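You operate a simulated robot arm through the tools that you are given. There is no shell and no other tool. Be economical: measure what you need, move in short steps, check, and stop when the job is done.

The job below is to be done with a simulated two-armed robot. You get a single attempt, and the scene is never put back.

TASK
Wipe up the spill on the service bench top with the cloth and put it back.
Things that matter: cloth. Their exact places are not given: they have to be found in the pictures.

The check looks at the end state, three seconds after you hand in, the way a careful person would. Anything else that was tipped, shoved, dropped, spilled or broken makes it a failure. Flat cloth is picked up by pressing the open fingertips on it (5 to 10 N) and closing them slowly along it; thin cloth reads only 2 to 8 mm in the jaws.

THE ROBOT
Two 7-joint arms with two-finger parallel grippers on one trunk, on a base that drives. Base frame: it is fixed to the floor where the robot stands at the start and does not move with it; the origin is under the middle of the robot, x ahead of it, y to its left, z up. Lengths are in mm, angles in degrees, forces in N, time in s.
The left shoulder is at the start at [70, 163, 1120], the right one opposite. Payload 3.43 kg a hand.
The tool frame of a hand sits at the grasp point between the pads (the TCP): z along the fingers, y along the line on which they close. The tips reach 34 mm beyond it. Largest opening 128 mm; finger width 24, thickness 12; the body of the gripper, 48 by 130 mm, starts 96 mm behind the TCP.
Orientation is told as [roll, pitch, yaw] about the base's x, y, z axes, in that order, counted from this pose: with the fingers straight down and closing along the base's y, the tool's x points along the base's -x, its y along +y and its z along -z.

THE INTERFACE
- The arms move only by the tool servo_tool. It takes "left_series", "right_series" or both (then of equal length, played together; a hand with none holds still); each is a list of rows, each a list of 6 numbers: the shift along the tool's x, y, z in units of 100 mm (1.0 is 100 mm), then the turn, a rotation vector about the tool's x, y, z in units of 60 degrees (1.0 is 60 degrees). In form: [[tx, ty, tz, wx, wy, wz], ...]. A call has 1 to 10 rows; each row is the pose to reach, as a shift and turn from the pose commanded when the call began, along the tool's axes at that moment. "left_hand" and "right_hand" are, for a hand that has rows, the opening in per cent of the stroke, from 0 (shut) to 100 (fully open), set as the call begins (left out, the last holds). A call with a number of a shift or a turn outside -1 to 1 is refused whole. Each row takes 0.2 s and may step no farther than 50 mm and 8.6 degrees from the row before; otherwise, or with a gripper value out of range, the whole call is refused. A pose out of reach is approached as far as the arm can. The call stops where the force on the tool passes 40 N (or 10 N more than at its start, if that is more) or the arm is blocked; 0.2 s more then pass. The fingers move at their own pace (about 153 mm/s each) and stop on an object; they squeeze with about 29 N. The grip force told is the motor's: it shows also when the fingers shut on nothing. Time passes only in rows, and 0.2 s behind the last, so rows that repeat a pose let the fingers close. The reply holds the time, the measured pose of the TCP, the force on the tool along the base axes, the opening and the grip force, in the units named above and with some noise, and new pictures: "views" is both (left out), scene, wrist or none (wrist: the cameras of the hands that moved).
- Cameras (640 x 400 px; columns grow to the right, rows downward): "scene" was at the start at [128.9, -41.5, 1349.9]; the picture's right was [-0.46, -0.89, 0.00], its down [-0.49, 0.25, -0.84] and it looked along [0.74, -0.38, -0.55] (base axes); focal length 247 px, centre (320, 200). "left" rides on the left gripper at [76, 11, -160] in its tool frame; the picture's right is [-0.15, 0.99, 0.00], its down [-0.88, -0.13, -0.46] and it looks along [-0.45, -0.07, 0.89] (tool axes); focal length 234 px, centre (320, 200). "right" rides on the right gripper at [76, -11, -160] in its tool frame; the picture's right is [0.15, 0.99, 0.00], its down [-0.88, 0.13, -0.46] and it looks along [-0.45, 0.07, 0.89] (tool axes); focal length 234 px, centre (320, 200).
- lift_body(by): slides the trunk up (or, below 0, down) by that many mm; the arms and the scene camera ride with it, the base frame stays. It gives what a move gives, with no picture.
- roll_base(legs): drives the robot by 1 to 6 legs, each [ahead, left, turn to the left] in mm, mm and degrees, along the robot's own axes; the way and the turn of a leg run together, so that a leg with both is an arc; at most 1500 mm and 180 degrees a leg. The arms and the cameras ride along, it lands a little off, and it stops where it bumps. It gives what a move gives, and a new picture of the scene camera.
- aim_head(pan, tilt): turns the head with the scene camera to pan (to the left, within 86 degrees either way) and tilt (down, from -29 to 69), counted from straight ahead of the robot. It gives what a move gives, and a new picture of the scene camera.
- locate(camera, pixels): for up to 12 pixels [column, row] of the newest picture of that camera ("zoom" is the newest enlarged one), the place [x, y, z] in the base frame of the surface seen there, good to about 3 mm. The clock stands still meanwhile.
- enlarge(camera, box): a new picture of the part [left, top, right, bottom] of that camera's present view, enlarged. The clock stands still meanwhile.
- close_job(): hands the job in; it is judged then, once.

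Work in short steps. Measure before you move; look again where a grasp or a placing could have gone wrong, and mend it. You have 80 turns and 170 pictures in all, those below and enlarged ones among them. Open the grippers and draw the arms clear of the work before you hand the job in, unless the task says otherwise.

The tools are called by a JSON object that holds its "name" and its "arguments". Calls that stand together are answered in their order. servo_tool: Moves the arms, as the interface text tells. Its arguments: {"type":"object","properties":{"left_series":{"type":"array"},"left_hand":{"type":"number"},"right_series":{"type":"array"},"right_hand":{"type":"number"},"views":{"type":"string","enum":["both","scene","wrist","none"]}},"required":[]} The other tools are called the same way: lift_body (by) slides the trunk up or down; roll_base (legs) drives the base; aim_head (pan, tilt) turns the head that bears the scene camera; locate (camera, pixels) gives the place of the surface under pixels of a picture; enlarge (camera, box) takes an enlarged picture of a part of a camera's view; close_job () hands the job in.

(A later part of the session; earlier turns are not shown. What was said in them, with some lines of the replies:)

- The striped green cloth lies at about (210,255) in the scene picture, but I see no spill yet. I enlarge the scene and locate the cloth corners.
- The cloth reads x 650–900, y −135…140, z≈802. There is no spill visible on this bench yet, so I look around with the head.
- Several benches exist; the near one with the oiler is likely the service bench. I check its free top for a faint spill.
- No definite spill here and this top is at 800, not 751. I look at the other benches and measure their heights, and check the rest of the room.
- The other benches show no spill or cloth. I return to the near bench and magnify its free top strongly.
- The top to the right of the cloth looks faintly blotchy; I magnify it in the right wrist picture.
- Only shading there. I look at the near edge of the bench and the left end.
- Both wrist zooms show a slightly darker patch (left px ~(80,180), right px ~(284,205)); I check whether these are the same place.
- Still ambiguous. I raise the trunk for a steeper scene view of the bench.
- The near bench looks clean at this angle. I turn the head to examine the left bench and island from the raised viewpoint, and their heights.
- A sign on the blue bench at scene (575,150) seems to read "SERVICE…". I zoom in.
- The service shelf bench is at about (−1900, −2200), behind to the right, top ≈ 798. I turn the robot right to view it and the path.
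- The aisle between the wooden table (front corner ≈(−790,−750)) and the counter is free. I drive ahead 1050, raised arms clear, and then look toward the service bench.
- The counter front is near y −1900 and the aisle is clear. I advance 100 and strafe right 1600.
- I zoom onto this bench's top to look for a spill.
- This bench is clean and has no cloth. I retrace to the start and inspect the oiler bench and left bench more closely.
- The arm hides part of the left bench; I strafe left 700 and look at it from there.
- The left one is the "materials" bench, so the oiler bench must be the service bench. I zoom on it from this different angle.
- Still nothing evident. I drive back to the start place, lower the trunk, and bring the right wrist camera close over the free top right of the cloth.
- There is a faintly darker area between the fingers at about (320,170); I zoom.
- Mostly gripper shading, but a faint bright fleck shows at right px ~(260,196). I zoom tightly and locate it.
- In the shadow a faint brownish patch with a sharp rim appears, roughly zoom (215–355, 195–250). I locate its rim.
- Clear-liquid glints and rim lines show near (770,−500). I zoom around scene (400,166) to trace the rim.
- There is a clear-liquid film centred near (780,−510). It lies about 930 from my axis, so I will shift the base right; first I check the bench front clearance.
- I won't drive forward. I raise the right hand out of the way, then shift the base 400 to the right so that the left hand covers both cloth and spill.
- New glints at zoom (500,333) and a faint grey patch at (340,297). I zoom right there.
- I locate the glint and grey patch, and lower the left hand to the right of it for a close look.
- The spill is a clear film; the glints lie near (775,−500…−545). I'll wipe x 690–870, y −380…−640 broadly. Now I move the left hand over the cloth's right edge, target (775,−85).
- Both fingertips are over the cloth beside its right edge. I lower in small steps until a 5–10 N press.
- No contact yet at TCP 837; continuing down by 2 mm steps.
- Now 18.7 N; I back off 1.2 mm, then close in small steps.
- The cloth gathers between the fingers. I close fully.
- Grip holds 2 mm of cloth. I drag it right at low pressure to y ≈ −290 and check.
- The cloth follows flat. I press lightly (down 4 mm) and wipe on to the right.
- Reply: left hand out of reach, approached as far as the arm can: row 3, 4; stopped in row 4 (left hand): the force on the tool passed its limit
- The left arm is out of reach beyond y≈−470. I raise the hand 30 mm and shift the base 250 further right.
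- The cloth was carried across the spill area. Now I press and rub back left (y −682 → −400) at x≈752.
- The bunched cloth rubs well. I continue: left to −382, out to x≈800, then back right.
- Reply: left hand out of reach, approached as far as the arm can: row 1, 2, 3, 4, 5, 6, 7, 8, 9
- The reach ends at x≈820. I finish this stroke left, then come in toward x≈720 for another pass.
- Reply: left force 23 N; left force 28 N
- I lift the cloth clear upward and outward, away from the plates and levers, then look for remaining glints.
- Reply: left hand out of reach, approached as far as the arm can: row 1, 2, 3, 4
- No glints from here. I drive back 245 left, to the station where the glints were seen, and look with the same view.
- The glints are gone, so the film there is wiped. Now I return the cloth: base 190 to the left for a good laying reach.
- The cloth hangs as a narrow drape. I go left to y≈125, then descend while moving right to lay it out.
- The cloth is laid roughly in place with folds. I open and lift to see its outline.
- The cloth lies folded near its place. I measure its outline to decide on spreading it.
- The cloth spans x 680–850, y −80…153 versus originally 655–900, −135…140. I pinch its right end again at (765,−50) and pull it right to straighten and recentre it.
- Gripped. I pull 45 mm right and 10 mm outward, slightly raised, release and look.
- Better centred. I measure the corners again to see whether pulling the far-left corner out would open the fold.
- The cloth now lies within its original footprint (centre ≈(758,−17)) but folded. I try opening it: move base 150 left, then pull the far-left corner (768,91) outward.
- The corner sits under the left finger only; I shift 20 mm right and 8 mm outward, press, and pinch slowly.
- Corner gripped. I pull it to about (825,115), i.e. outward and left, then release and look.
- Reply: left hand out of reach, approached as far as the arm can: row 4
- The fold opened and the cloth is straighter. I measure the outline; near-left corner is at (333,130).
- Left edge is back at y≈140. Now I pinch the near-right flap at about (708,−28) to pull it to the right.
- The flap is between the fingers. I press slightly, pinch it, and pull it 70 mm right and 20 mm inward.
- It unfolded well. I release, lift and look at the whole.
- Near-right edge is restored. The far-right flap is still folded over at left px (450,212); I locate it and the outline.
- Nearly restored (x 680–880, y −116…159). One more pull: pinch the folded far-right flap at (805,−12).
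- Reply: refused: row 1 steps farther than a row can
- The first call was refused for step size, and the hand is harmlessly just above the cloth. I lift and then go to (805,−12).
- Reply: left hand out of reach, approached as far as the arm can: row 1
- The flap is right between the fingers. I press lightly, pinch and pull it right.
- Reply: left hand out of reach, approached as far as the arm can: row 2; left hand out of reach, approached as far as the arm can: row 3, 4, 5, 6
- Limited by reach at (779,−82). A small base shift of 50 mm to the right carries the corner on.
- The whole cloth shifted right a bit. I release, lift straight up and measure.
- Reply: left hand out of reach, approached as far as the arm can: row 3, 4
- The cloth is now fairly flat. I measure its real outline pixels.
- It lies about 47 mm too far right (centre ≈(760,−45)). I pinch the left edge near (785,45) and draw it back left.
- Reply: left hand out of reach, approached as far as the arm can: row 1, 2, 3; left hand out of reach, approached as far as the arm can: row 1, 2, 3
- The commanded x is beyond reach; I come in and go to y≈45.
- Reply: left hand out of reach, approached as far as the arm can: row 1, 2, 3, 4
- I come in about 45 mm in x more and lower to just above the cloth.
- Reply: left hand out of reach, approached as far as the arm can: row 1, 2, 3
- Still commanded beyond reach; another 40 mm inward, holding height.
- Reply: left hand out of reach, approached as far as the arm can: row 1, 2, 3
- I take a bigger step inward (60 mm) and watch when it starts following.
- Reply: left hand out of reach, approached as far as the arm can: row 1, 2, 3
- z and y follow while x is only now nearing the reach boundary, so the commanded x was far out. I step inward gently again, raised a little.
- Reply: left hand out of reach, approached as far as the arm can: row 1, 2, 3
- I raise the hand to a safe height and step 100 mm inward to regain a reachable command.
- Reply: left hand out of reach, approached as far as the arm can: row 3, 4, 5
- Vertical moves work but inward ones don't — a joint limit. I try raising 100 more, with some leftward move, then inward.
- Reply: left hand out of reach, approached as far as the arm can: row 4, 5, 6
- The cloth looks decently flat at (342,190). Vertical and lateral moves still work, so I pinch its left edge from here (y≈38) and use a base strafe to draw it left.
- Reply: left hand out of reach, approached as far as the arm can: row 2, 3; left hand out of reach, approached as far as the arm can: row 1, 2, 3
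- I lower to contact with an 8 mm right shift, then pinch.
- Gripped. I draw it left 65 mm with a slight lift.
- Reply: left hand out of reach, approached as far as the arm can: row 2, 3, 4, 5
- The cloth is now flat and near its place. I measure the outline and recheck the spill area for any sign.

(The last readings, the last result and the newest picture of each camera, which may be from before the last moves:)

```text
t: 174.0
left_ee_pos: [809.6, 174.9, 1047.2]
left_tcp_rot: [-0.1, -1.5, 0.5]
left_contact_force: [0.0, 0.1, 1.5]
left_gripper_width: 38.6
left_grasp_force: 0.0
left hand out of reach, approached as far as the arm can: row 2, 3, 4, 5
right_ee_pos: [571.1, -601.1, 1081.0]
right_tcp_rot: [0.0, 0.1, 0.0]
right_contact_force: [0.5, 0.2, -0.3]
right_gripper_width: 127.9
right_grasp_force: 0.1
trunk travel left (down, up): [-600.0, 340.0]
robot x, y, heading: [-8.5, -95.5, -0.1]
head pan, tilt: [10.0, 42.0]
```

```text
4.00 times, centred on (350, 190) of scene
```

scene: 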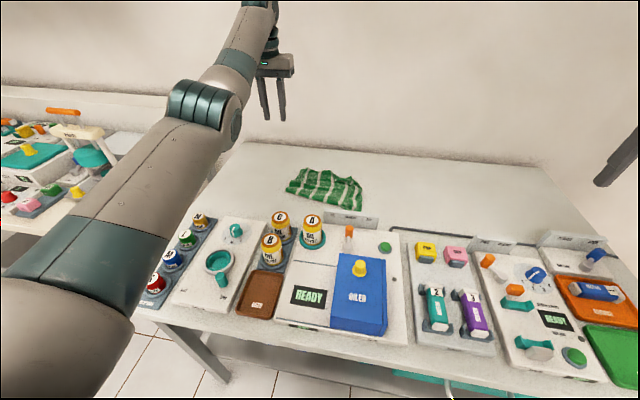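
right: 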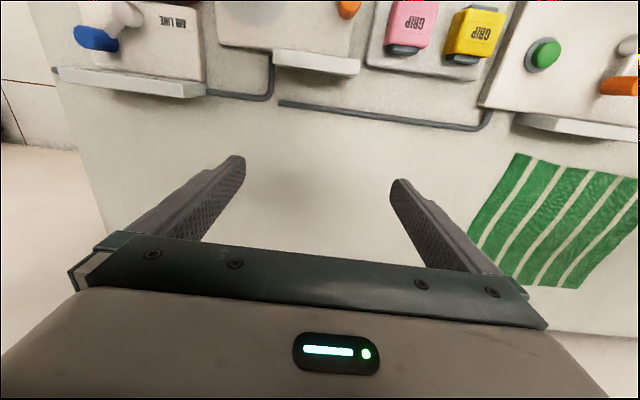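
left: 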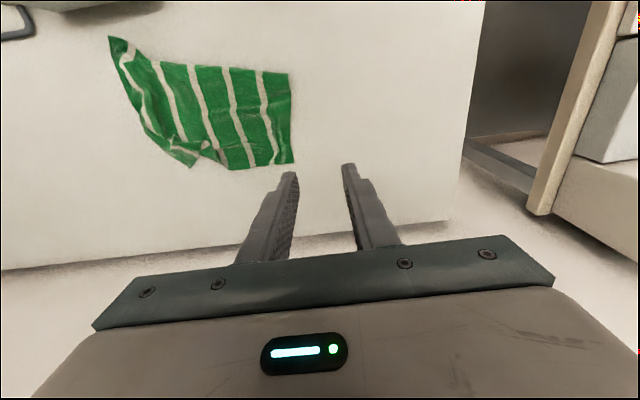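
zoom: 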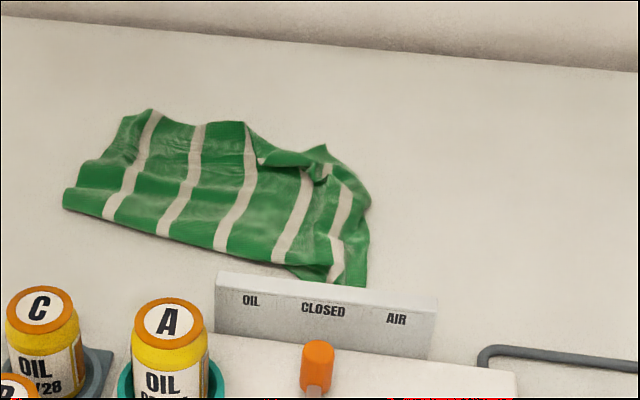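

The cloth lies at x 648–859, y −100…140 (centre ≈(768,14), originally (775,2)); the bench shows no spill and nothing else has moved. I open the gripper fully and then hand in.

{"name": "servo_tool", "arguments": {"left_series": [[0, 0, 0, 0, 0, 0], [0, 0, 0, 0, 0, 0]], "left_hand": 100, "views": "scene"}}

```text
t: 174.6
left_ee_pos: [810.2, 176.1, 1046.4]
left_tcp_rot: [-0.2, -1.7, 0.5]
left_contact_force: [0.0, -0.1, 0.4]
left_gripper_width: 128.0
left_grasp_force: 0.1
right_ee_pos: [569.7, -601.5, 1081.5]
right_tcp_rot: [0.0, 0.0, 0.0]
right_contact_force: [-0.3, -0.1, 0.6]
right_gripper_width: 128.2
right_grasp_force: 0.1
trunk travel left (down, up): [-600.0, 340.0]
robot x, y, heading: [-8.4, -93.8, -0.2]
head pan, tilt: [10.0, 42.0]
```

scene: 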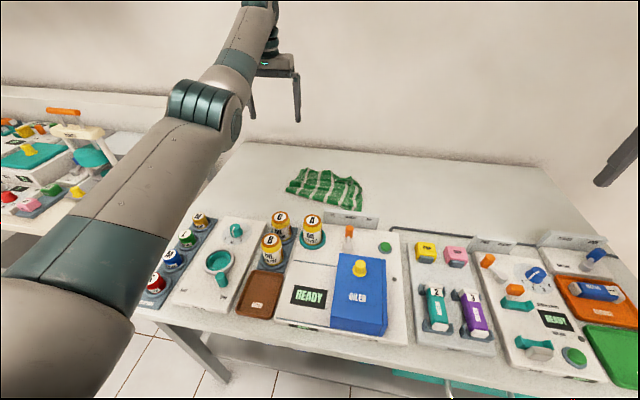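

Grippers are open, arms well above the bench, the cloth is back, and everything else stands as before. I hand in.

{"name": "close_job", "arguments": {}}

```text
The job is handed in.
```

I wiped the spill I found on the oiler bench and put the cloth back in its place, but I could not see the spill's full outline. It was a nearly invisible clear film that showed only as small glints near (775, −500…−545). I wiped a wider area around them, about x 690–820, y −385…−655. When I looked again from the same spot, the glints were gone.

- **Which bench:** no bench is labelled "service bench". I took the oiler bench, where the cloth lay. The bench under the "SERVICE SHELF" sign had no cloth and no visible spill.
- **Cloth:** it lies about 14 mm from its original centre. It is slightly rumpled, with the far-right corner partly folded.
- **Everything else:** nothing else on the bench looks moved. Both grippers are open and the arms are raised above the bench.
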